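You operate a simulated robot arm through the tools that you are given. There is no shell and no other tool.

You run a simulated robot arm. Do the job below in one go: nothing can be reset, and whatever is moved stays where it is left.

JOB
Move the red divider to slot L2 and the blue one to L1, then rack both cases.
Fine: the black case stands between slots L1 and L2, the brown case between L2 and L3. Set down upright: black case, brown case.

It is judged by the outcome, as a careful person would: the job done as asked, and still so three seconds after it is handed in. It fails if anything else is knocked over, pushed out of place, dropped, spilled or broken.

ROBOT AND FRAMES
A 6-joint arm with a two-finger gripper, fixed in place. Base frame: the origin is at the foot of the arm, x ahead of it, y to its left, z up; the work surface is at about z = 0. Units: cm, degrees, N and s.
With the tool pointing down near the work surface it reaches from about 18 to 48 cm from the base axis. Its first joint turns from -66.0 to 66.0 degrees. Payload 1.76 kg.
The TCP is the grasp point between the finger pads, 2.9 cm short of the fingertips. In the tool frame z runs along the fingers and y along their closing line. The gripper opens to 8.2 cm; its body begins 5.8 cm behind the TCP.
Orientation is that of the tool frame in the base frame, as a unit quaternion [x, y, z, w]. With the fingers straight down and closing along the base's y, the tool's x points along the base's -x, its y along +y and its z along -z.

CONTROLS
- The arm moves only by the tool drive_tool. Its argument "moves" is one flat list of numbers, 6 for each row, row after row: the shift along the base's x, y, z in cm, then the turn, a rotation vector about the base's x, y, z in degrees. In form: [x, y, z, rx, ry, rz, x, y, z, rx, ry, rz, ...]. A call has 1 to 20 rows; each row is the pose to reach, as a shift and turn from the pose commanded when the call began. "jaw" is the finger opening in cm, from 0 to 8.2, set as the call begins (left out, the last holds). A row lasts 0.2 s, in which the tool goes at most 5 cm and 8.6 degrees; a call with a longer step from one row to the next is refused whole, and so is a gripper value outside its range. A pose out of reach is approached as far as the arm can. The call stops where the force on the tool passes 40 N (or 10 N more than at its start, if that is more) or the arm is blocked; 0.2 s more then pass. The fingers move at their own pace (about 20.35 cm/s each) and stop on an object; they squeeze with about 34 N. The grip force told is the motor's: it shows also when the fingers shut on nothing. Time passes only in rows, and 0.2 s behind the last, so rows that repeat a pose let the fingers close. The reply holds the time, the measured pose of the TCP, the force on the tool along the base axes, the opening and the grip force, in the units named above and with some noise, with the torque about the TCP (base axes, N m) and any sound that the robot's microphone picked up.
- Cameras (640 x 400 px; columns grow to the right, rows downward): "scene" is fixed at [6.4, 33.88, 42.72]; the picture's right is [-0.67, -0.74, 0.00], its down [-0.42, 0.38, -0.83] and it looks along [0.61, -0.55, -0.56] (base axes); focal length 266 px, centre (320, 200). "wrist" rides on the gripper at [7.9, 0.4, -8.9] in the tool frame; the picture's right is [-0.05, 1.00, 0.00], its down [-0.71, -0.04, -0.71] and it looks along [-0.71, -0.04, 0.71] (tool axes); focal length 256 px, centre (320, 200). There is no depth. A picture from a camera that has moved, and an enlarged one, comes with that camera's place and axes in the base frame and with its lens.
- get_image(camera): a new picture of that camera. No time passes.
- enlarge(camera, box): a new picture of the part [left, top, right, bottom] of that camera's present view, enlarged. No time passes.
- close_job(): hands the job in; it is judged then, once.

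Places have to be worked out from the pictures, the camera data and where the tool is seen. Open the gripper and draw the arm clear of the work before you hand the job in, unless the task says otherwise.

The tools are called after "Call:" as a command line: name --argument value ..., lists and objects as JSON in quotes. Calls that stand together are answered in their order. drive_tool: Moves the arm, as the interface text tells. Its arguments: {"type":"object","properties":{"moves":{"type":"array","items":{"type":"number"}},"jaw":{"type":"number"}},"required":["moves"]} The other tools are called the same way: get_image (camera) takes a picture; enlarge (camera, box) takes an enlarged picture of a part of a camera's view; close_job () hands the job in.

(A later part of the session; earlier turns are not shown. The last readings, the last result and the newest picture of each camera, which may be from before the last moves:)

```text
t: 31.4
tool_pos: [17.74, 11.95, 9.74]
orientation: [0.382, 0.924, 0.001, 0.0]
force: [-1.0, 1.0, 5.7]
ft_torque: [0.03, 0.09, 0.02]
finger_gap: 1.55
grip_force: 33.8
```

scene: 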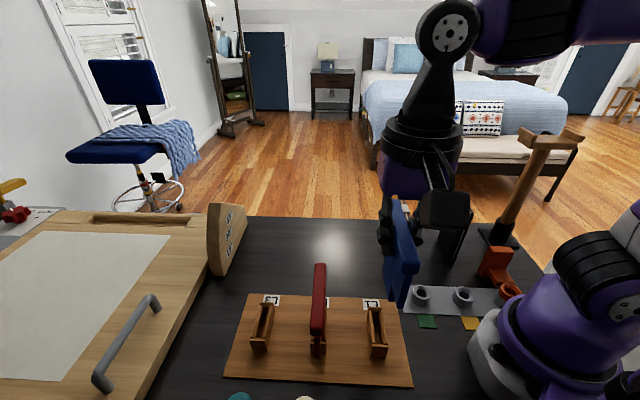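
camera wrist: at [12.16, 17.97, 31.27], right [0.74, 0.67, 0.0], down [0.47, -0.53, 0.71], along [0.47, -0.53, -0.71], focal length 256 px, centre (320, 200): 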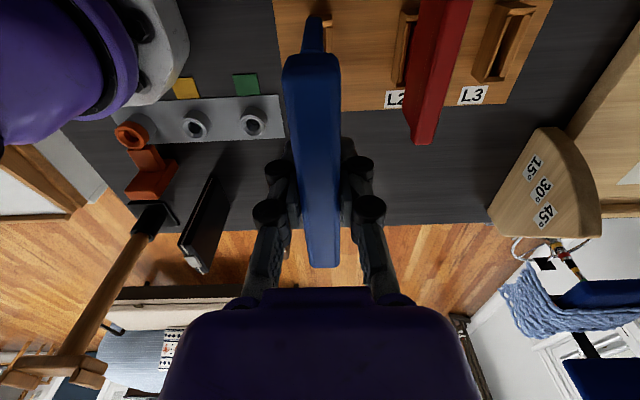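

Light contact (5.7 N): blue is seated. I open the jaws to 4 cm and look.

Call:
drive_tool --moves '[0, 0, 0, 0, 0, 0, 0, 0, 0, 0, 0, 0, 0, 0, 0, 0, 0, 0]' --jaw 4.0

Call:
get_image --camera "wrist"

```text
t: 32.2
tool_pos: [17.6, 12.05, 9.73]
orientation: [0.383, 0.924, 0.0, 0.001]
force: [-0.1, 0.6, -0.8]
ft_torque: [0.02, 0.02, 0.02]
finger_gap: 4.01
grip_force: 0.0
```

```text
taken
camera wrist: at [12.43, 17.84, 18.73], right [0.74, 0.67, 0.0], down [0.47, -0.53, 0.71], along [0.47, -0.53, -0.71], focal length 256 px, centre (320, 200)
```

wrist: 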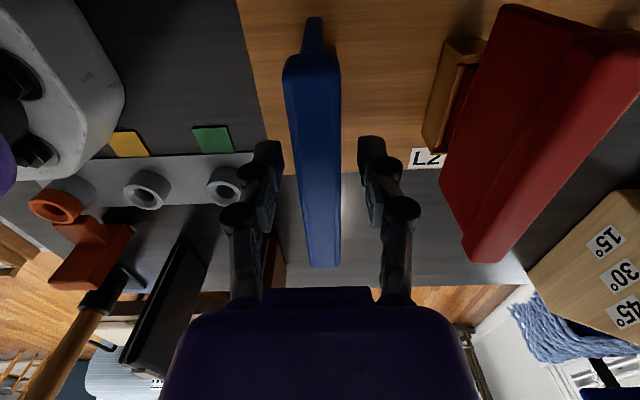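

Blue stands in L1, red in L2. I rise straight up 14 cm, then move toward the cases to view them with the wrist camera.

Call:
drive_tool --moves '[0, 0, 1, 0, 0, 0, 0, 0, 3, 0, 0, 0, 0, 0, 6, 0, 0, 0, 0, 0, 10, 0, 0, 0, 0, 0, 14, 0, 0, 0, 0.8, -3.5, 14, 0, 0, 0, 1.6, -7, 14, 0, 0, 0, 2.4, -10, 14, 0, 0, 0, 2.4, -10, 14, 0, 0, 0]' --jaw 4.0

Call:
get_image --camera "wrist"

Call:
get_image --camera "scene"

```text
t: 34.2
tool_pos: [20.26, 1.88, 23.74]
orientation: [0.382, 0.924, 0.0, 0.0]
force: [-0.1, 0.1, 0.0]
ft_torque: [0.02, -0.03, -0.02]
finger_gap: 4.0
grip_force: 0.1
```

```text
taken
camera wrist: at [15.04, 7.75, 32.69], right [0.74, 0.67, 0.0], down [0.47, -0.53, 0.71], along [0.47, -0.53, -0.71], focal length 256 px, centre (320, 200)
```

wrist: 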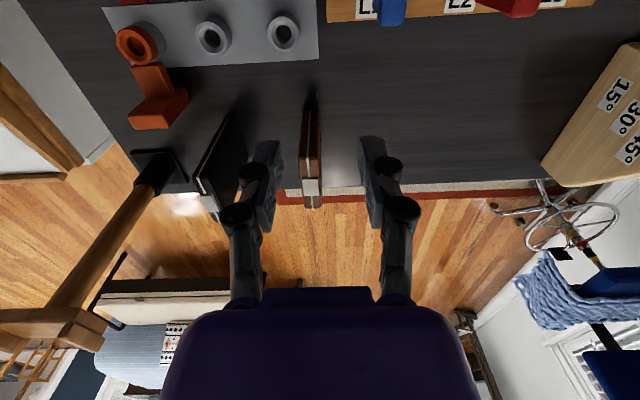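

```text
taken
```

scene: 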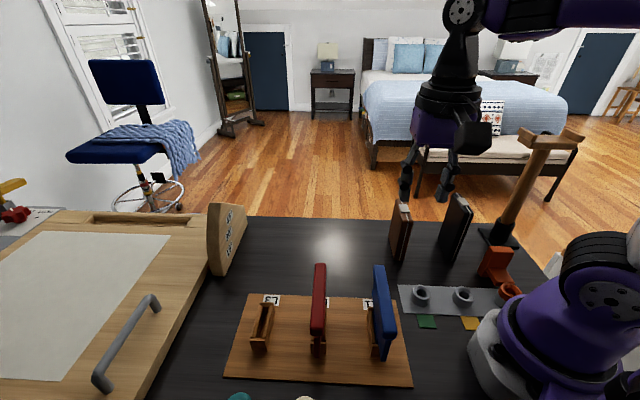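

Both cases are in view near the far table edge. I enlarge to measure their footprint, yaw and height.

Call:
enlarge --camera "wrist" --box '[180, 80, 340, 220]'

Call:
enlarge --camera "scene" --box '[370, 170, 530, 300]'

```text
2.86 times, centred on (260, 150) of wrist
camera zoom: at [15.04, 7.75, 32.69], right [0.74, 0.67, 0.0], down [0.47, -0.53, 0.71], along [0.47, -0.53, -0.71], focal length 731 px, centre (491, 343)
```

zoom: 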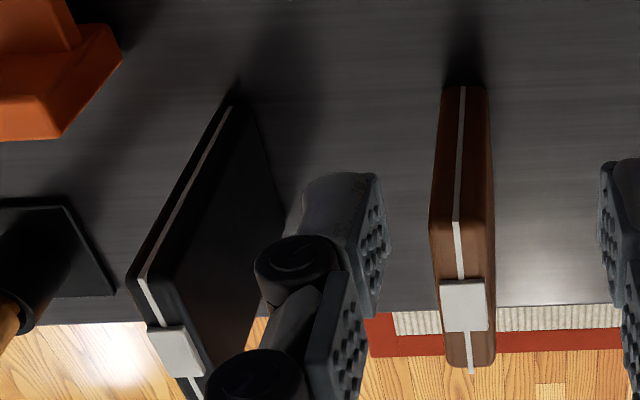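

```text
3.08 times, centred on (450, 235) of scene
camera zoom: at [6.4, 33.87, 42.72], right [-0.67, -0.74, 0.0], down [-0.42, 0.38, -0.83], along [0.61, -0.55, -0.56], focal length 819 px, centre (-80, 92)
```

zoom: 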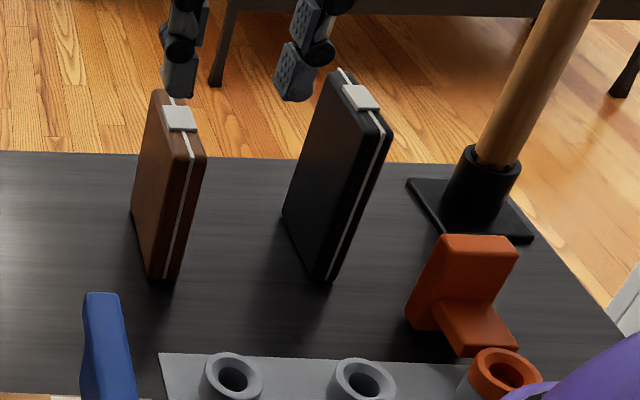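

Brown is about 7 × 2.1 cm, ~10.7 tall, centred near (27.4, -7.6). Black is taller (~12.8) near (19.6, -15.2). Both are turned about 45° like the rack. I move above brown at z≈20 to refine.

Call:
drive_tool --moves '[2.4, -3.2, -1, 0, 0, 0, 4.8, -6.4, -2, 0, 0, 0, 7.2, -9.6, -3.7, 0, 0, 0, 7.2, -9.6, -3.7, 0, 0, 0, 7.2, -9.6, -3.7, 0, 0, 0]' --jaw 5.0

Call:
get_image --camera "wrist"

Call:
enlarge --camera "wrist" --box '[220, 0, 420, 180]'

Call:
enlarge --camera "scene" --box '[340, 140, 500, 290]'

```text
t: 35.4
tool_pos: [27.31, -7.48, 20.0]
orientation: [0.383, 0.924, 0.0, 0.0]
force: [0.5, 0.4, 0.3]
ft_torque: [-0.03, -0.03, 0.02]
finger_gap: 5.02
grip_force: 0.1
```

```text
taken
camera wrist: at [22.07, -1.64, 28.94], right [0.74, 0.67, 0.0], down [0.47, -0.53, 0.71], along [0.47, -0.53, -0.71], focal length 256 px, centre (320, 200)
```

wrist: 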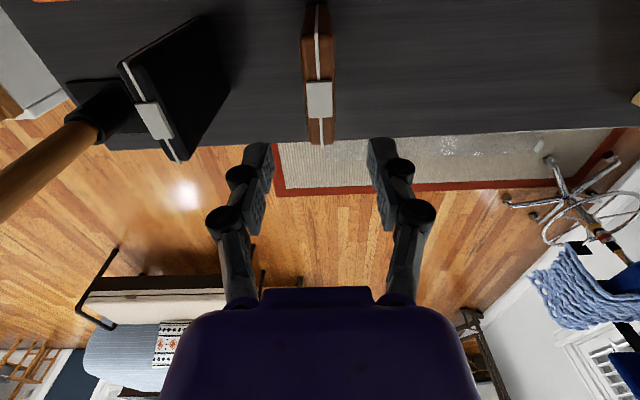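

```text
2.22 times, centred on (320, 90) of wrist
camera zoom: at [22.07, -1.64, 28.94], right [0.74, 0.67, 0.0], down [0.47, -0.53, 0.71], along [0.47, -0.53, -0.71], focal length 569 px, centre (320, 444)
```

zoom: 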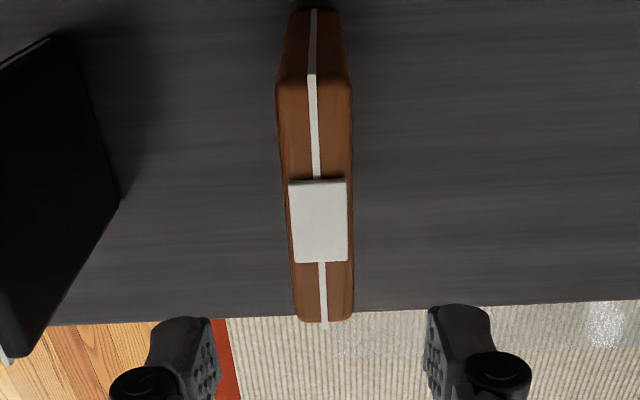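

```text
2.67 times, centred on (420, 215) of scene
camera zoom: at [6.4, 33.87, 42.72], right [-0.67, -0.74, 0.0], down [-0.42, 0.38, -0.83], along [0.61, -0.55, -0.56], focal length 710 px, centre (53, 160)
```

zoom: 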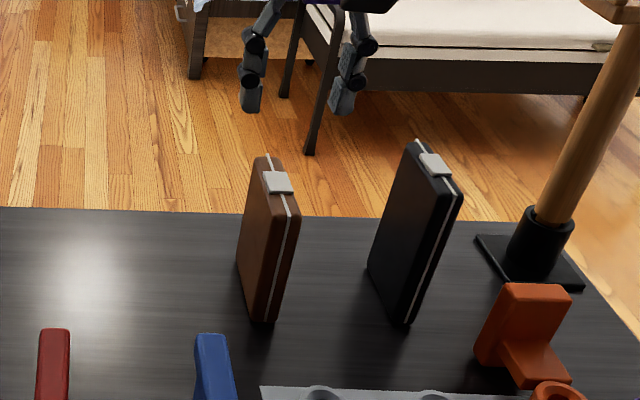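

Brown is well centred under the gripper (s≈13.98, p≈24.7, yaw aligned). I descend so the TCP is at z≈9.3, about 1.5 cm below its top.

Call:
drive_tool --moves '[-0.03, -0.03, -4, 0, 0, 0, -0.03, -0.03, -7, 0, 0, 0, -0.03, -0.03, -9, 0, 0, 0, -0.03, -0.03, -10.7, 0, 0, 0, -0.03, -0.03, -10.7, 0, 0, 0]'

Call:
get_image --camera "wrist"

Call:
enlarge --camera "scene" --box '[340, 140, 500, 290]'

```text
t: 36.6
tool_pos: [27.23, -7.57, 9.32]
orientation: [0.383, 0.924, 0.0, 0.0]
force: [-0.2, 0.4, -0.3]
ft_torque: [0.0, -0.01, -0.02]
finger_gap: 5.03
grip_force: 0.2
```

```text
taken
camera wrist: at [21.98, -1.64, 18.18], right [0.74, 0.67, 0.0], down [0.47, -0.53, 0.71], along [0.47, -0.53, -0.71], focal length 256 px, centre (320, 200)
```

wrist: 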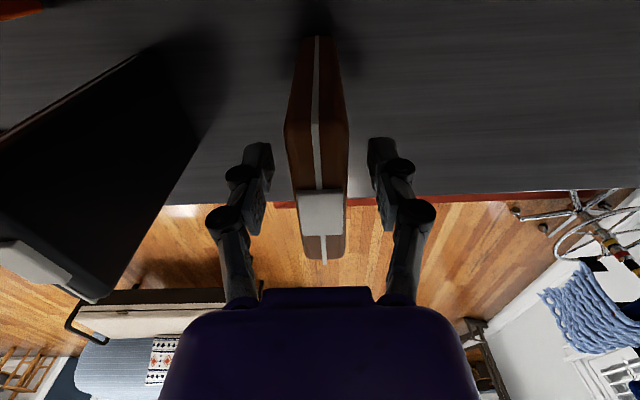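

```text
2.67 times, centred on (420, 215) of scene
camera zoom: at [6.4, 33.88, 42.72], right [-0.67, -0.74, 0.0], down [-0.42, 0.38, -0.83], along [0.61, -0.55, -0.56], focal length 710 px, centre (53, 160)
```

zoom: 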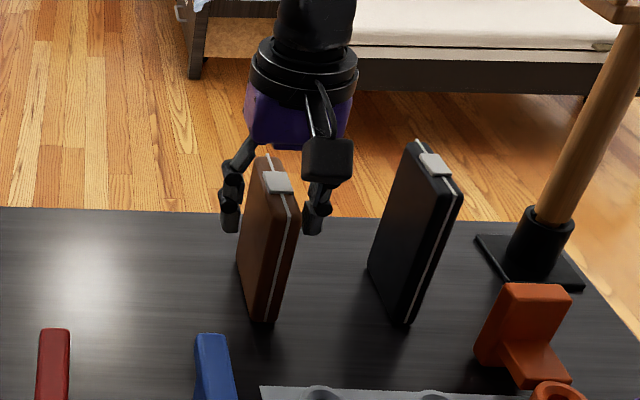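

Brown stands centred between the fingers, offset about 0.1 cm. I close the jaws on it.

Call:
drive_tool --moves '[-0.05, -0.05, 0, 0, 0, 0, -0.05, -0.05, 0, 0, 0, 0, -0.05, -0.05, 0, 0, 0, 0, -0.05, -0.05, 0, 0, 0, 0]' --jaw 1.0

Call:
get_image --camera "wrist"

```text
t: 37.6
tool_pos: [27.14, -7.67, 9.26]
orientation: [0.382, 0.924, -0.001, 0.0]
force: [0.6, -0.2, 1.4]
ft_torque: [-0.09, -0.08, 0.03]
finger_gap: 2.11
grip_force: 34.2
```

```text
taken
camera wrist: at [21.94, -1.75, 18.26], right [0.74, 0.67, 0.0], down [0.47, -0.53, 0.71], along [0.47, -0.53, -0.71], focal length 256 px, centre (320, 200)
```

wrist: 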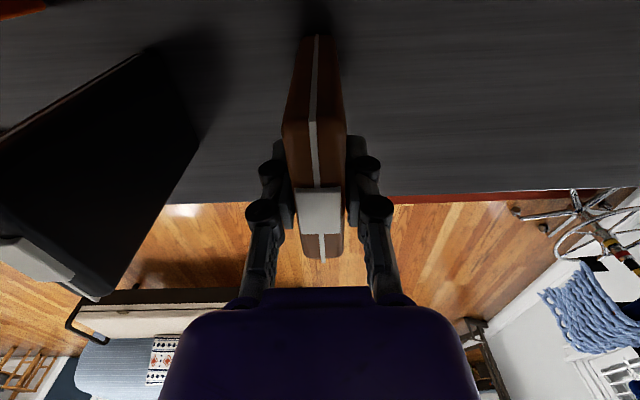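

Brown gripped at 2.11 cm. I lift it slowly 14 cm so its bottom clears the divider tops.

Call:
drive_tool --moves '[0, 0, 0.3, 0, 0, 0, 0, 0, 0.8, 0, 0, 0, 0, 0, 1.6, 0, 0, 0, 0, 0, 3, 0, 0, 0, 0, 0, 5, 0, 0, 0, 0, 0, 7.5, 0, 0, 0, 0, 0, 10, 0, 0, 0, 0, 0, 12.5, 0, 0, 0, 0, 0, 14, 0, 0, 0, 0, 0, 14, 0, 0, 0]'

Call:
get_image --camera "scene"

Call:
get_image --camera "wrist"

```text
t: 39.8
tool_pos: [27.25, -7.72, 23.43]
orientation: [0.383, 0.924, 0.0, 0.0]
force: [0.4, -0.8, -1.6]
ft_torque: [0.0, 0.0, -0.02]
finger_gap: 2.13
grip_force: 33.9
```

```text
taken
```

scene: 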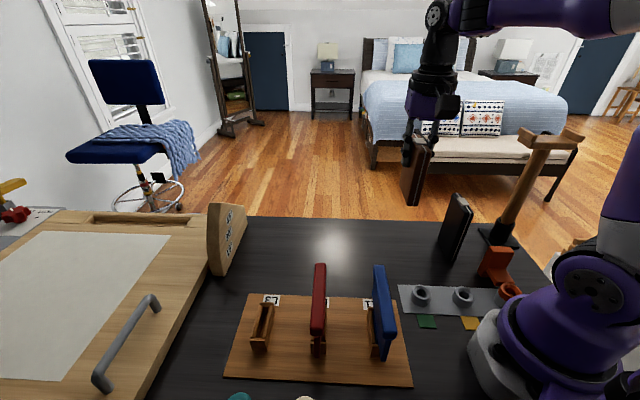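

```text
taken
camera wrist: at [22.03, -1.88, 32.35], right [0.74, 0.67, 0.0], down [0.47, -0.53, 0.71], along [0.47, -0.53, -0.71], focal length 256 px, centre (320, 200)
```

wrist: 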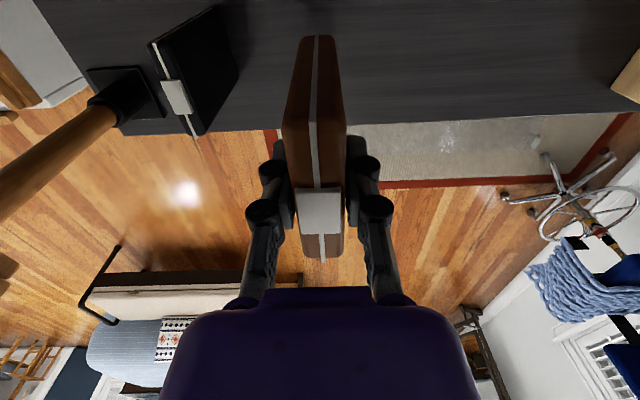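

Brown is held firmly, hanging straight. I carry it in +y at this height (bottom at z≈14) to above the gap between L2 and L3.

Call:
drive_tool --moves '[0, 1, 0, 0, 0, 0, 0, 3, 0, 0, 0, 0, 0, 5.8, 0, 0, 0, 0, 0, 8.8, 0, 0, 0, 0, 0, 11.8, 0, 0, 0, 0, 0, 14.8, 0, 0, 0, 0, 0, 17.8, 0, 0, 0, 0, 0, 20.8, 0, 0, 0, 0, 0, 23.8, 0, 0, 0, 0, 0, 26.5, 0, 0, 0, 0, 0, 28.5, 0, 0, 0, 0, 0.1, 29.5, 0, 0, 0, 0, 0.1, 29.5, 0, 0, 0, 0, 0.1, 29.5, 0, 0, 0, 0]'

Call:
get_image --camera "scene"

Call:
get_image --camera "wrist"

```text
t: 42.8
tool_pos: [27.2, 21.75, 23.34]
orientation: [0.382, 0.924, 0.001, 0.0]
force: [-0.6, 0.3, -0.7]
ft_torque: [0.0, -0.04, 0.0]
finger_gap: 2.14
grip_force: 34.5
```

```text
taken
```

scene: 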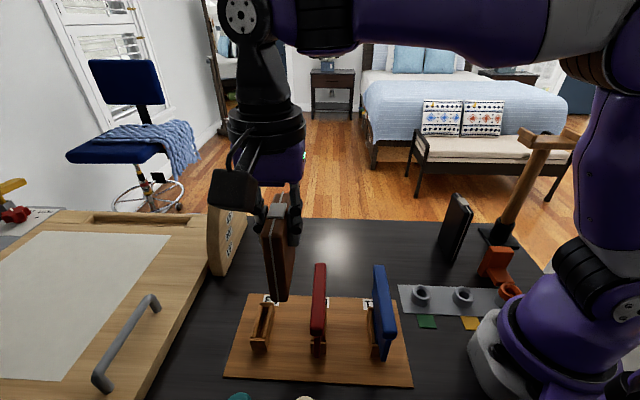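

```text
taken
camera wrist: at [21.98, 27.61, 32.26], right [0.74, 0.67, 0.0], down [0.47, -0.53, 0.71], along [0.47, -0.53, -0.71], focal length 256 px, centre (320, 200)
```

wrist: 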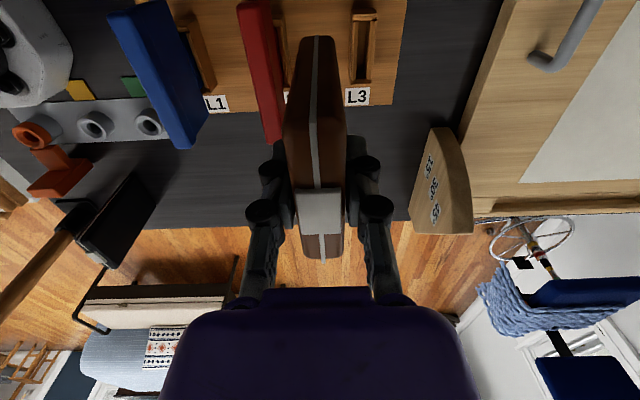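

Brown is above the gap (s≈34.66). I nudge +0.1 on each axis for clearance from red, and lower to TCP z≈13.3, with the bottom about 4 cm above the table, to check the gaps.

Call:
drive_tool --moves '[0.1, 0.1, -1, 0, 0, 0, 0.1, 0.1, -3, 0, 0, 0, 0.1, 0.1, -5.5, 0, 0, 0, 0.1, 0.1, -8, 0, 0, 0, 0.1, 0.1, -10, 0, 0, 0, 0.1, 0.1, -10, 0, 0, 0, 0.1, 0.1, -10, 0, 0, 0]'

Call:
get_image --camera "wrist"

Call:
enlarge --camera "scene" --box '[220, 220, 380, 380]'

```text
t: 44.4
tool_pos: [27.51, 21.86, 13.4]
orientation: [0.381, 0.925, 0.0, 0.0]
force: [-0.4, 0.6, -0.5]
ft_torque: [-0.02, 0.01, 0.01]
finger_gap: 2.09
grip_force: 34.0
```

```text
taken
camera wrist: at [22.23, 27.73, 22.25], right [0.74, 0.67, 0.0], down [0.47, -0.53, 0.71], along [0.47, -0.53, -0.71], focal length 256 px, centre (320, 200)
```

wrist: 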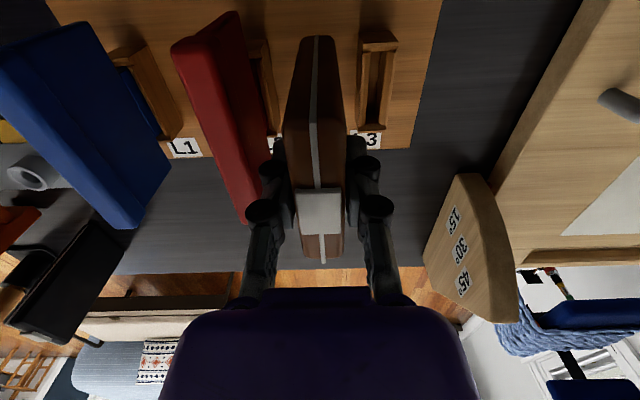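

```text
2.50 times, centred on (300, 300) of scene
camera zoom: at [6.4, 33.88, 42.72], right [-0.67, -0.74, 0.0], down [-0.42, 0.38, -0.83], along [0.61, -0.55, -0.56], focal length 665 px, centre (370, -50)
```

zoom: 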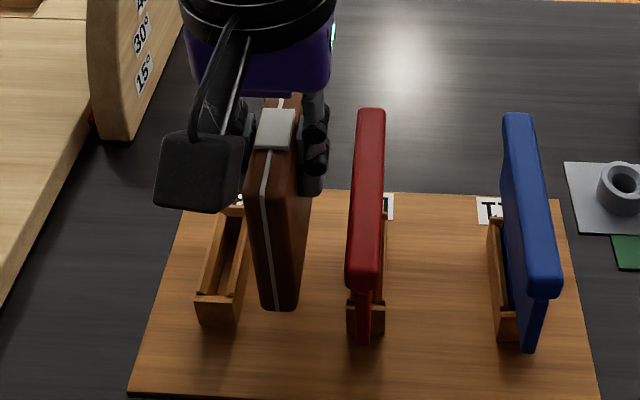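

Gaps look good: fingers clear of red by about 0.7 cm and the case clears the L3 holder. I lower 2.8 cm more.

Call:
drive_tool --moves '[0, 0, -0.8, 0, 0, 0, 0, 0, -1.6, 0, 0, 0, 0, 0, -2.3, 0, 0, 0, 0, 0, -2.8, 0, 0, 0, 0, 0, -2.8, 0, 0, 0]'

Call:
enlarge --camera "scene" --box '[220, 240, 340, 370]'

Call:
get_image --camera "wrist"

```text
t: 45.6
tool_pos: [27.33, 21.84, 10.56]
orientation: [0.383, 0.924, 0.0, -0.001]
force: [0.7, -1.0, -0.7]
ft_torque: [0.0, 0.01, -0.01]
finger_gap: 2.12
grip_force: 34.0
```

```text
3.08 times, centred on (280, 305) of scene
camera zoom: at [6.4, 33.88, 42.72], right [-0.67, -0.74, 0.0], down [-0.42, 0.38, -0.83], along [0.61, -0.55, -0.56], focal length 819 px, centre (443, -123)
```

zoom: 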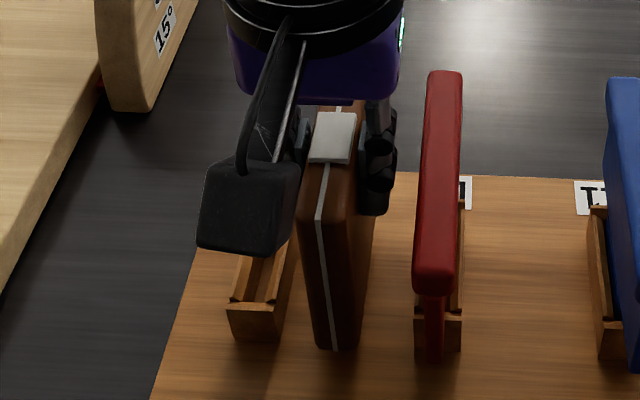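

```text
taken
camera wrist: at [22.18, 27.67, 19.57], right [0.74, 0.67, 0.0], down [0.47, -0.53, 0.71], along [0.47, -0.53, -0.71], focal length 256 px, centre (320, 200)
```

wrist: 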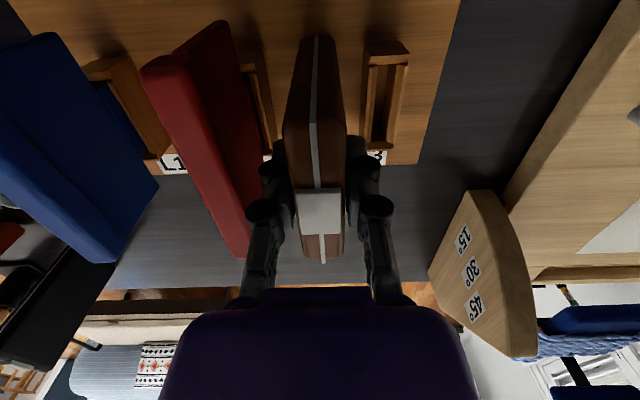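

Case bottom is roughly 1 cm above z=0, near the plate. I creep down 0.3 cm and read the force.

Call:
drive_tool --moves '[0, 0, -0.1, 0, 0, 0, 0, 0, -0.2, 0, 0, 0, 0, 0, -0.3, 0, 0, 0, 0, 0, -0.3, 0, 0, 0]'

```text
t: 46.6
tool_pos: [27.43, 21.76, 10.31]
orientation: [0.382, 0.924, 0.0, 0.0]
force: [0.6, 0.9, -0.3]
ft_torque: [0.01, -0.03, -0.03]
finger_gap: 2.13
grip_force: 34.2
```

No contact yet; I creep down further by 0.2 cm.

Call:
drive_tool --moves '[0, 0, -0.07, 0, 0, 0, 0, 0, -0.14, 0, 0, 0, 0, 0, -0.2, 0, 0, 0, 0, 0, -0.2, 0, 0, 0]'

```text
t: 47.6
tool_pos: [27.47, 21.86, 10.18]
orientation: [0.382, 0.924, 0.0, 0.001]
force: [-0.1, -0.6, -0.9]
ft_torque: [-0.03, 0.03, -0.02]
finger_gap: 2.13
grip_force: 34.1
```

Call:
drive_tool --moves '[0, 0, -0.07, 0, 0, 0, 0, 0, -0.14, 0, 0, 0, 0, 0, -0.2, 0, 0, 0, 0, 0, -0.2, 0, 0, 0]'

Call:
enlarge --camera "scene" --box '[250, 310, 310, 360]'

```text
t: 48.6
tool_pos: [27.45, 21.78, 9.84]
orientation: [0.383, 0.924, 0.0, 0.0]
force: [-0.5, -0.4, -1.3]
ft_torque: [0.02, 0.0, -0.05]
finger_gap: 2.13
grip_force: 34.2
```

```text
8.00 times, centred on (280, 335) of scene
camera zoom: at [6.4, 33.88, 42.72], right [-0.67, -0.74, 0.0], down [-0.42, 0.38, -0.83], along [0.61, -0.55, -0.56], focal length 2129 px, centre (640, -880)
```

zoom: 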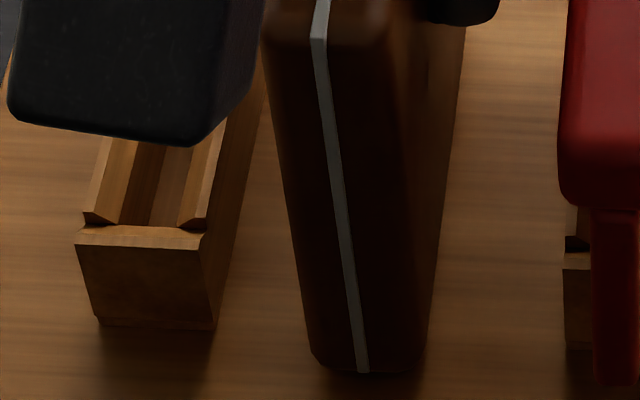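

Still hanging free, so the plate is thinner than I assumed. I continue creeping by 0.2 cm.

Call:
drive_tool --moves '[0, 0, -0.07, 0, 0, 0, 0, 0, -0.14, 0, 0, 0, 0, 0, -0.2, 0, 0, 0, 0, 0, -0.2, 0, 0, 0]'

```text
t: 49.6
tool_pos: [27.55, 21.88, 9.62]
orientation: [0.382, 0.924, 0.001, 0.001]
force: [-2.7, -0.4, 8.2]
ft_torque: [-0.26, 0.06, -0.12]
finger_gap: 2.15
grip_force: 33.8
```

Contact (8 N): brown is standing on the plate. I open only to 2.9 cm so the fingers stay clear of red.

Call:
drive_tool --moves '[0, 0, 0.04, 0, 0, 0, 0, 0, 0.04, 0, 0, 0, 0, 0, 0.04, 0, 0, 0]' --jaw 2.9

Call:
get_image --camera "wrist"

Call:
enlarge --camera "scene" --box '[220, 240, 340, 370]'

```text
t: 50.4
tool_pos: [27.39, 21.91, 9.55]
orientation: [0.382, 0.924, 0.0, 0.0]
force: [1.1, 0.7, 0.2]
ft_torque: [0.01, 0.0, 0.03]
finger_gap: 2.9
grip_force: 0.0
```

```text
taken
camera wrist: at [22.17, 27.73, 18.65], right [0.74, 0.67, 0.0], down [0.47, -0.53, 0.71], along [0.47, -0.53, -0.71], focal length 256 px, centre (320, 200)
```

wrist: 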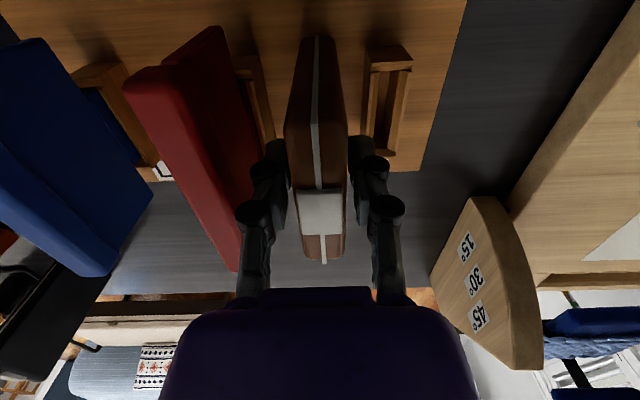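

```text
3.08 times, centred on (280, 305) of scene
camera zoom: at [6.4, 33.88, 42.72], right [-0.67, -0.74, 0.0], down [-0.42, 0.38, -0.83], along [0.61, -0.55, -0.56], focal length 819 px, centre (443, -123)
```

zoom: 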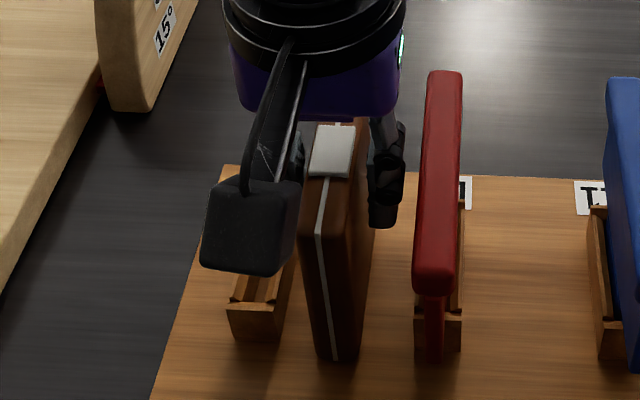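

Brown stands free and upright between L2 and L3. I rise straight up, then travel at z≈23 toward the black case.

Call:
drive_tool --moves '[0, 0, 0.6, 0, 0, 0, 0, 0, 1.8, 0, 0, 0, 0, 0, 4, 0, 0, 0, 0, 0, 7.5, 0, 0, 0, 0, 0, 11, 0, 0, 0, 0, 0, 13.5, 0, 0, 0, -0.4, -2, 13.5, 0, 0, 0, -1.2, -5.5, 13.5, 0, 0, 0, -2, -9.5, 13.5, 0, 0, 0, -2.9, -13.5, 13.5, 0, 0, 0, -3.7, -17.5, 13.5, 0, 0, 0, -4.5, -21.5, 13.5, 0, 0, 0, -5.3, -25.5, 13.5, 0, 0, 0, -6.1, -29.5, 13.5, 0, 0, 0, -6.9, -33.5, 13.5, 0, 0, 0, -7.75, -37.25, 13.5, 0, 0, 0, -7.75, -37.25, 13.5, 0, 0, 0, -7.75, -37.25, 13.5, 0, 0, 0]' --jaw 2.9

Call:
get_image --camera "scene"

Call:
get_image --camera "wrist"

Call:
enlarge --camera "wrist" --box '[220, 0, 420, 180]'

```text
t: 54.2
tool_pos: [19.51, -15.2, 23.1]
orientation: [0.382, 0.924, 0.0, 0.0]
force: [0.1, -0.7, 0.2]
ft_torque: [-0.01, -0.01, 0.0]
finger_gap: 2.91
grip_force: 0.2
```

```text
taken
```

scene: 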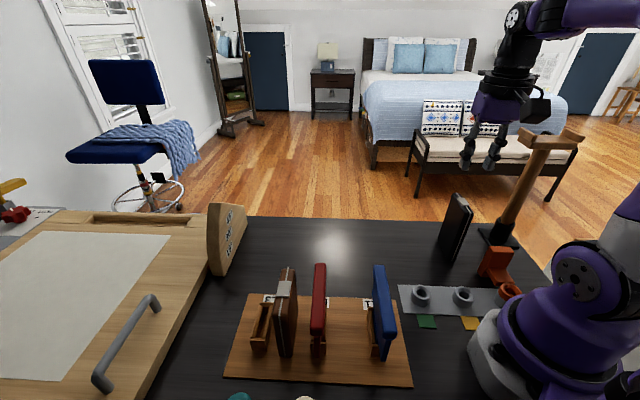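

```text
taken
camera wrist: at [14.24, -9.27, 32.07], right [0.74, 0.67, 0.0], down [0.47, -0.53, 0.71], along [0.47, -0.53, -0.71], focal length 256 px, centre (320, 200)
```

wrist: 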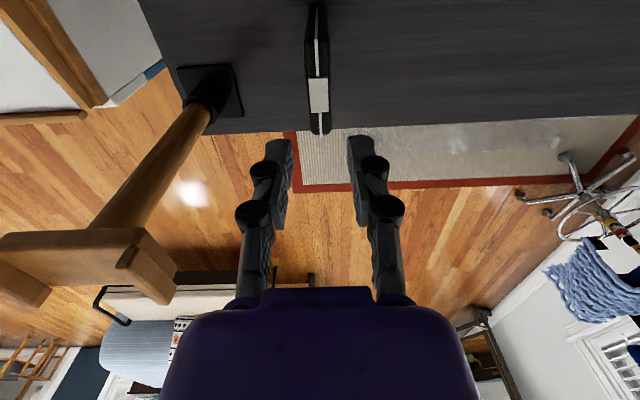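

```text
2.22 times, centred on (320, 90) of wrist
camera zoom: at [14.24, -9.27, 32.07], right [0.74, 0.67, 0.0], down [0.47, -0.53, 0.71], along [0.47, -0.53, -0.71], focal length 569 px, centre (320, 444)
```

zoom: 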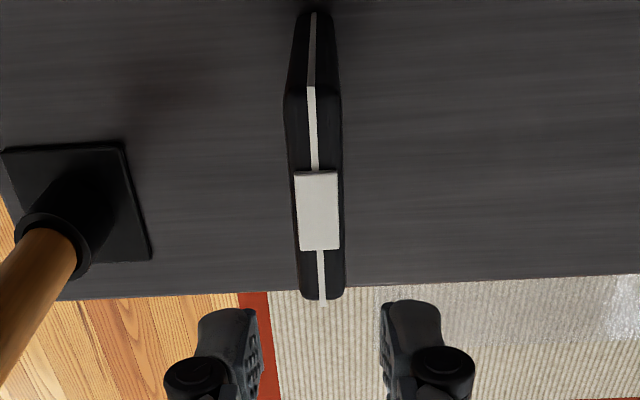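

Black measures 7.0 × 1.7 cm, 12.8 tall, centred at s≈3.0, p≈24.55, aligned at 45°. I shift -0.07 on each axis, open to 4 cm and descend to TCP z≈11.6.

Call:
drive_tool --moves '[-0.07, -0.07, -1, 0, 0, 0, -0.07, -0.07, -4, 0, 0, 0, -0.07, -0.07, -7, 0, 0, 0, -0.07, -0.07, -9.5, 0, 0, 0, -0.07, -0.07, -9.5, 0, 0, 0]' --jaw 4.0

Call:
get_image --camera "wrist"

Call:
enlarge --camera "scene" --box '[400, 120, 580, 290]'

```text
t: 55.4
tool_pos: [19.66, -15.21, 13.72]
orientation: [0.384, 0.923, 0.0, 0.0]
force: [1.2, 0.2, 0.1]
ft_torque: [-0.01, 0.0, 0.01]
finger_gap: 4.02
grip_force: 0.0
```

```text
taken
camera wrist: at [14.33, -9.38, 22.69], right [0.74, 0.67, 0.0], down [0.47, -0.53, 0.71], along [0.47, -0.53, -0.71], focal length 256 px, centre (320, 200)
```

wrist: 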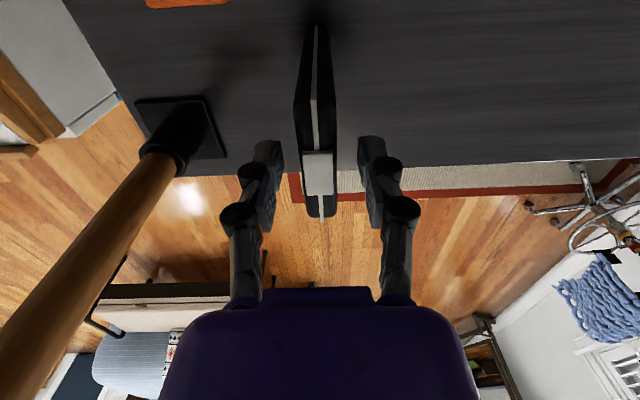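

```text
2.35 times, centred on (490, 205) of scene
camera zoom: at [6.4, 33.88, 42.72], right [-0.67, -0.74, 0.0], down [-0.42, 0.38, -0.83], along [0.61, -0.55, -0.56], focal length 626 px, centre (-80, 188)
```

zoom: 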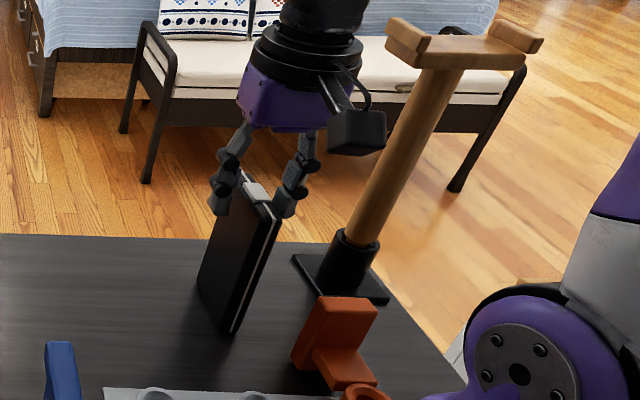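

The case sits ~0.15 cm toward lower s relative to the finger midpoint. I shift -0.09 on each axis and descend the last 2.1 cm.

Call:
drive_tool --moves '[-0.09, -0.09, -0.7, 0, 0, 0, -0.09, -0.09, -1.5, 0, 0, 0, -0.09, -0.09, -2.1, 0, 0, 0, -0.09, -0.09, -2.1, 0, 0, 0]'

Call:
enlarge --camera "wrist" --box '[220, 60, 420, 240]'

```text
t: 56.4
tool_pos: [19.43, -15.5, 11.47]
orientation: [0.381, 0.924, -0.001, 0.0]
force: [0.7, 0.0, 0.5]
ft_torque: [-0.04, 0.02, 0.01]
finger_gap: 3.98
grip_force: 0.1
```

```text
2.22 times, centred on (320, 150) of wrist
camera zoom: at [14.17, -9.59, 20.55], right [0.74, 0.67, 0.0], down [0.47, -0.53, 0.71], along [0.47, -0.53, -0.71], focal length 569 px, centre (320, 311)
```

zoom: 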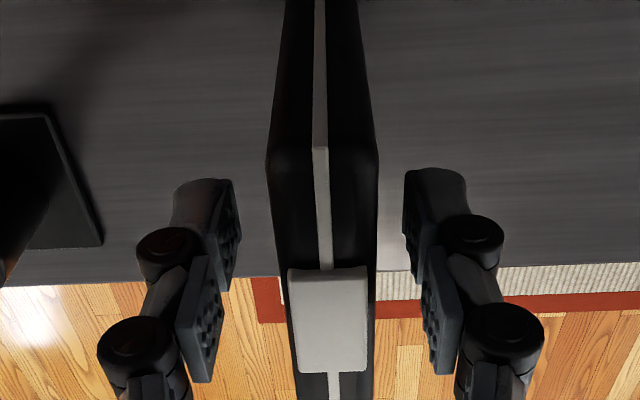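

Gaps on both sides are now nearly equal. I close the jaws on black.

Call:
drive_tool --moves '[0, 0, 0, 0, 0, 0, 0, 0, 0, 0, 0, 0, 0, 0, 0, 0, 0, 0, 0, 0, 0, 0, 0, 0]' --jaw 0.8

Call:
get_image --camera "wrist"

```text
t: 57.4
tool_pos: [19.44, -15.34, 11.57]
orientation: [0.381, 0.924, -0.001, 0.002]
force: [1.3, 2.6, 7.5]
ft_torque: [0.15, -0.27, 0.04]
finger_gap: 1.76
grip_force: 33.9
```

```text
taken
camera wrist: at [14.18, -9.59, 20.58], right [0.74, 0.67, 0.0], down [0.47, -0.53, 0.71], along [0.47, -0.53, -0.71], focal length 256 px, centre (320, 200)
```

wrist: 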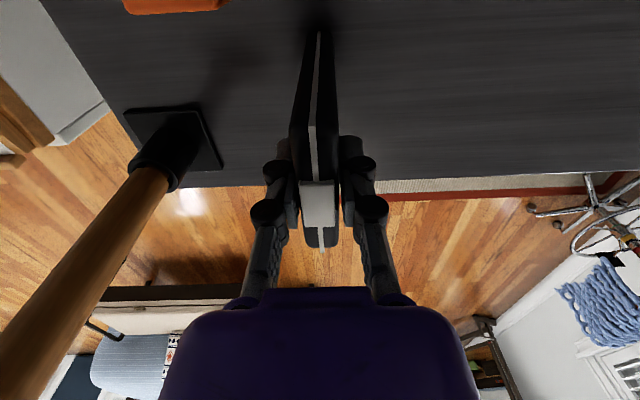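

Black is gripped at 1.76 cm. I lift it slowly by 13.5 cm.

Call:
drive_tool --moves '[0, 0, 0.3, 0, 0, 0, 0, 0, 0.8, 0, 0, 0, 0, 0, 1.6, 0, 0, 0, 0, 0, 3, 0, 0, 0, 0, 0, 5, 0, 0, 0, 0, 0, 7.5, 0, 0, 0, 0, 0, 10, 0, 0, 0, 0, 0, 12.2, 0, 0, 0, 0, 0, 13.5, 0, 0, 0, 0, 0, 13.5, 0, 0, 0]'

Call:
get_image --camera "wrist"

Call:
get_image --camera "scene"

```text
t: 59.6
tool_pos: [19.61, -15.65, 25.12]
orientation: [0.382, 0.924, 0.0, 0.0]
force: [-0.4, 0.7, -1.8]
ft_torque: [-0.01, 0.0, 0.04]
finger_gap: 1.73
grip_force: 34.3
```

```text
taken
camera wrist: at [14.29, -9.67, 34.14], right [0.74, 0.67, 0.0], down [0.47, -0.53, 0.71], along [0.47, -0.53, -0.71], focal length 256 px, centre (320, 200)
```

wrist: 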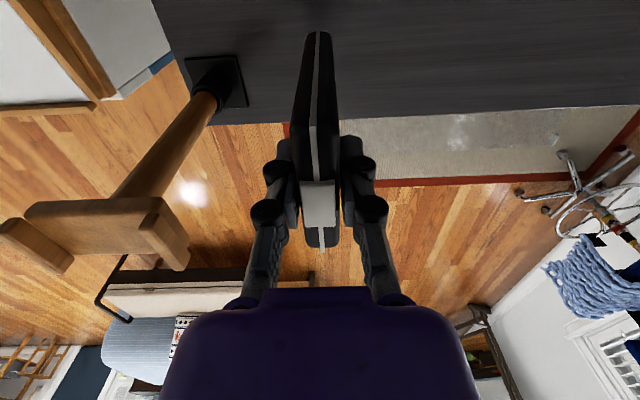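

```text
taken
```

scene: 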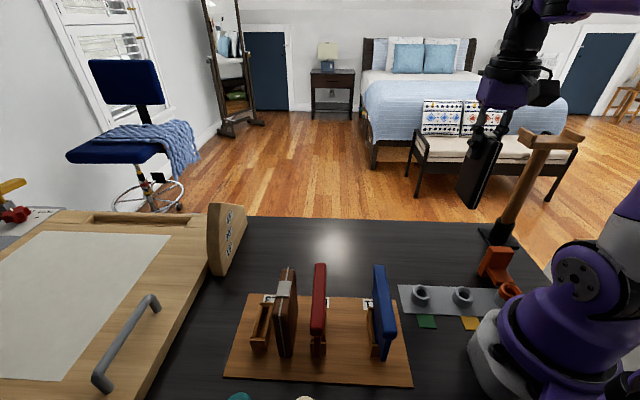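

Black hangs straight. I carry it in +y on a slightly bowed path (bottom at z≈13.5) to above the gap between L1 and L2.

Call:
drive_tool --moves '[0.5, 1, 0, 0, 0, 0, 1.5, 3, 0, 0, 0, 0, 2.6, 6, 0, 0, 0, 0, 3.6, 9, 0, 0, 0, 0, 4.2, 12, 0, 0, 0, 0, 4.5, 15, 0, 0, 0, 0, 4.4, 18, 0, 0, 0, 0, 4.0, 21, 0, 0, 0, 0, 3.3, 24, 0, 0, 0, 0, 2.5, 27, 0, 0, 0, 0, 1.7, 29.3, 0, 0, 0, 0, 1.32, 30.63, 0, 0, 0, 0, 1.32, 30.63, 0, 0, 0, 0, 1.32, 30.63, 0, 0, 0, 0]'

Call:
get_image --camera "wrist"

Call:
get_image --camera "scene"

```text
t: 62.6
tool_pos: [20.95, 14.98, 25.11]
orientation: [0.383, 0.924, 0.0, 0.0]
force: [0.0, -0.3, -1.7]
ft_torque: [0.01, -0.01, 0.03]
finger_gap: 1.73
grip_force: 33.5
```

```text
taken
camera wrist: at [15.62, 20.95, 34.16], right [0.74, 0.67, 0.0], down [0.47, -0.53, 0.71], along [0.47, -0.53, -0.71], focal length 256 px, centre (320, 200)
```

wrist: 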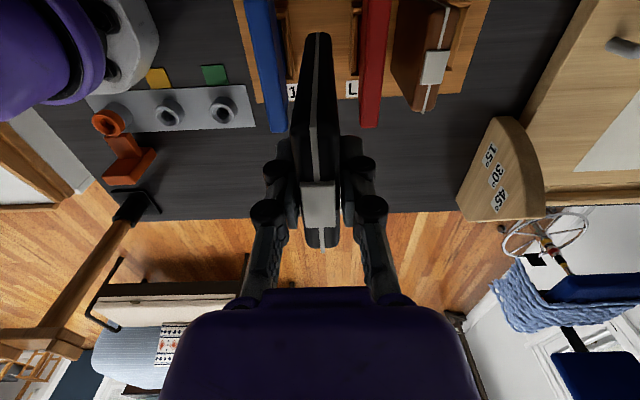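

```text
taken
```

scene: 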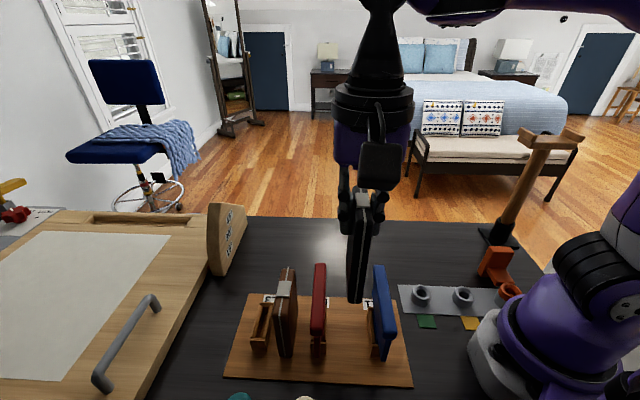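

Black is centred over the gap (s≈25.46). I lower 9 cm, bringing the case between the dividers with the fingers still above the bars, and check.

Call:
drive_tool --moves '[0, 0, -1, 0, 0, 0, 0, 0, -2.5, 0, 0, 0, 0, 0, -4.5, 0, 0, 0, 0, 0, -6.5, 0, 0, 0, 0, 0, -8.2, 0, 0, 0, 0, 0, -9, 0, 0, 0, 0, 0, -9, 0, 0, 0]'

Call:
get_image --camera "wrist"

Call:
enlarge --camera "scene" --box '[260, 200, 420, 370]'

```text
t: 64.2
tool_pos: [20.99, 15.11, 16.0]
orientation: [0.381, 0.925, 0.0, 0.0]
force: [0.5, -0.4, -0.6]
ft_torque: [0.03, 0.0, -0.02]
finger_gap: 1.71
grip_force: 34.0
```

```text
taken
camera wrist: at [15.74, 20.94, 25.08], right [0.74, 0.67, 0.0], down [0.47, -0.53, 0.71], along [0.47, -0.53, -0.71], focal length 256 px, centre (320, 200)
```

wrist: 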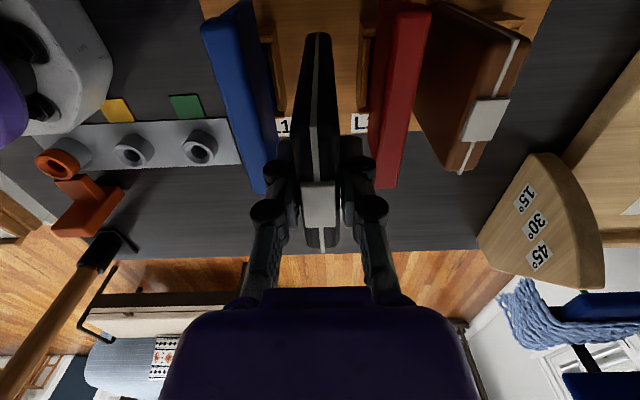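

```text
2.35 times, centred on (340, 285) of scene
camera zoom: at [6.4, 33.88, 42.72], right [-0.67, -0.74, 0.0], down [-0.42, 0.38, -0.83], along [0.61, -0.55, -0.56], focal length 626 px, centre (273, 0)
```

zoom: 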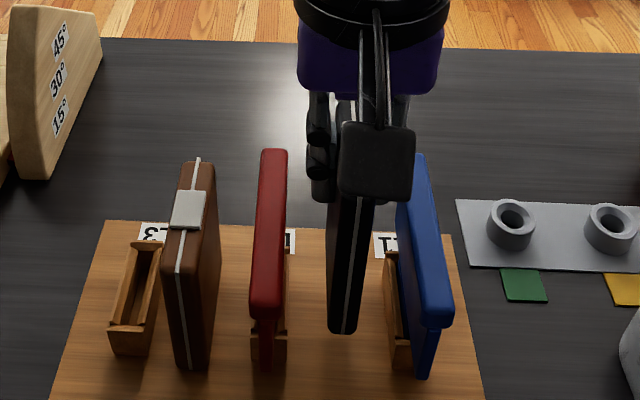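

Case hangs midway, s≈25.5, with about 0.5 cm margin for the finger knuckles at bar level. I lower 3.6 cm more, slowly.

Call:
drive_tool --moves '[-0.04, -0.04, -0.6, 0, 0, 0, -0.04, -0.04, -1.2, 0, 0, 0, -0.04, -0.04, -1.8, 0, 0, 0, -0.04, -0.04, -2.4, 0, 0, 0, -0.04, -0.04, -3, 0, 0, 0, -0.04, -0.04, -3.6, 0, 0, 0, -0.04, -0.04, -3.6, 0, 0, 0]'

Call:
get_image --camera "wrist"

Call:
enlarge --camera "scene" --box '[260, 200, 420, 370]'

```text
t: 65.8
tool_pos: [20.83, 15.14, 12.36]
orientation: [0.382, 0.924, 0.0, 0.0]
force: [0.6, -0.3, -1.9]
ft_torque: [-0.02, 0.0, -0.01]
finger_gap: 1.73
grip_force: 34.1
```

```text
taken
camera wrist: at [15.48, 20.84, 21.46], right [0.74, 0.67, 0.0], down [0.47, -0.53, 0.71], along [0.47, -0.53, -0.71], focal length 256 px, centre (320, 200)
```

wrist: 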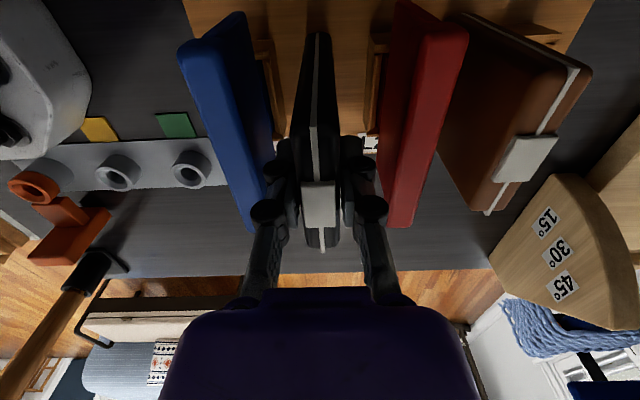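

```text
2.35 times, centred on (340, 285) of scene
camera zoom: at [6.4, 33.88, 42.72], right [-0.67, -0.74, 0.0], down [-0.42, 0.38, -0.83], along [0.61, -0.55, -0.56], focal length 626 px, centre (273, 0)
```

zoom: 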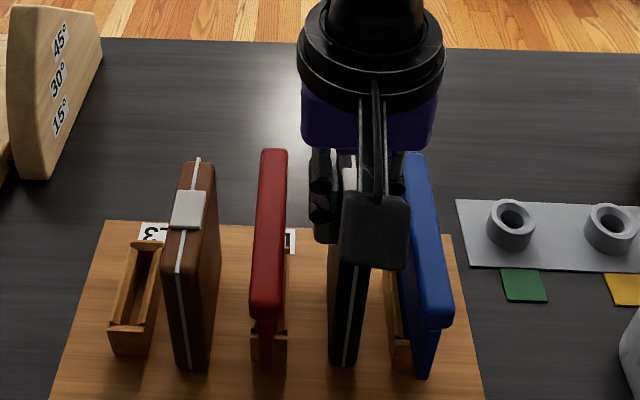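

Centred between blue and red, no contact yet. I creep down 0.3 cm and watch the force.

Call:
drive_tool --moves '[0, 0, -0.1, 0, 0, 0, 0, 0, -0.2, 0, 0, 0, 0, 0, -0.3, 0, 0, 0, 0, 0, -0.3, 0, 0, 0]'

```text
t: 66.8
tool_pos: [20.71, 15.07, 12.23]
orientation: [0.383, 0.924, 0.0, 0.0]
force: [-0.4, -0.5, -1.5]
ft_torque: [0.0, -0.03, -0.02]
finger_gap: 1.74
grip_force: 33.9
```

Still hanging freely; I creep another 0.2 cm.

Call:
drive_tool --moves '[0, 0, -0.07, 0, 0, 0, 0, 0, -0.14, 0, 0, 0, 0, 0, -0.2, 0, 0, 0, 0, 0, -0.2, 0, 0, 0]'

```text
t: 67.8
tool_pos: [20.83, 15.07, 11.95]
orientation: [0.382, 0.924, 0.001, 0.0]
force: [-1.0, 0.6, -1.7]
ft_torque: [-0.01, -0.03, 0.0]
finger_gap: 1.74
grip_force: 33.9
```

No contact yet (weight still carried by the arm); another 0.15 cm.

Call:
drive_tool --moves '[0, 0, -0.05, 0, 0, 0, 0, 0, -0.1, 0, 0, 0, 0, 0, -0.15, 0, 0, 0, 0, 0, -0.15, 0, 0, 0]'

```text
t: 68.8
tool_pos: [20.84, 15.1, 11.86]
orientation: [0.381, 0.924, 0.001, 0.0]
force: [-1.1, -1.2, 27.6]
ft_torque: [-0.06, -0.01, -0.01]
finger_gap: 1.78
grip_force: 34.2
```

Contact (28 N): black stands on the plate. I back off 0.1 cm to unload, then check.

Call:
drive_tool --moves '[0, 0, 0.08, 0, 0, 0, 0, 0, 0.08, 0, 0, 0]'

Call:
enlarge --camera "wrist" --box '[220, 60, 420, 240]'

```text
t: 69.4
tool_pos: [20.91, 15.08, 11.85]
orientation: [0.382, 0.924, -0.001, 0.0]
force: [2.6, -1.4, 6.9]
ft_torque: [-0.2, -0.4, -0.04]
finger_gap: 1.73
grip_force: 33.7
```

```text
2.22 times, centred on (320, 150) of wrist
camera zoom: at [15.54, 20.95, 20.83], right [0.74, 0.67, 0.0], down [0.47, -0.53, 0.71], along [0.47, -0.53, -0.71], focal length 569 px, centre (320, 311)
```

zoom: 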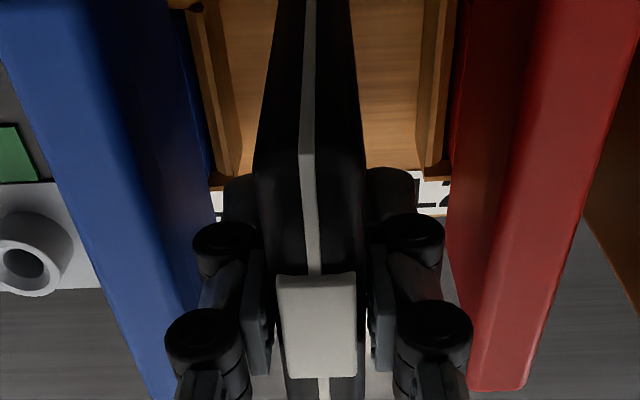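

Load is down to 7 N and the fingers have room on both sides. I open to 2.5 cm only.

Call:
drive_tool --moves '[0, 0, 0, 0, 0, 0, 0, 0, 0, 0, 0, 0, 0, 0, 0, 0, 0, 0]' --jaw 2.5

Call:
enlarge --camera "wrist" --box '[220, 60, 420, 240]'

Call:
enlarge --camera "scene" --box '[260, 200, 420, 370]'

```text
t: 70.2
tool_pos: [20.78, 15.12, 11.9]
orientation: [0.381, 0.925, 0.001, 0.0]
force: [-0.2, 0.2, 0.0]
ft_torque: [0.01, 0.0, -0.01]
finger_gap: 2.52
grip_force: 0.1
```

```text
2.22 times, centred on (320, 150) of wrist
camera zoom: at [15.54, 20.96, 20.87], right [0.74, 0.67, 0.0], down [0.47, -0.53, 0.71], along [0.47, -0.53, -0.71], focal length 569 px, centre (320, 311)
```

zoom: 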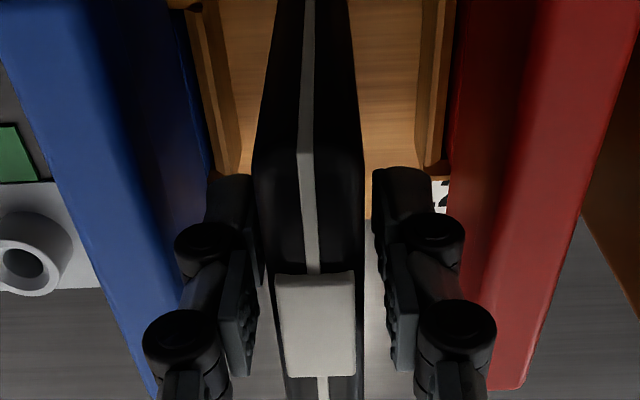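

```text
2.35 times, centred on (340, 285) of scene
camera zoom: at [6.4, 33.88, 42.72], right [-0.67, -0.74, 0.0], down [-0.42, 0.38, -0.83], along [0.61, -0.55, -0.56], focal length 626 px, centre (273, 0)
```

zoom: 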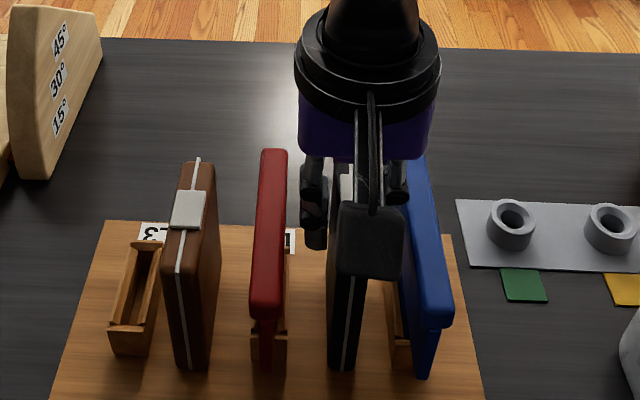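

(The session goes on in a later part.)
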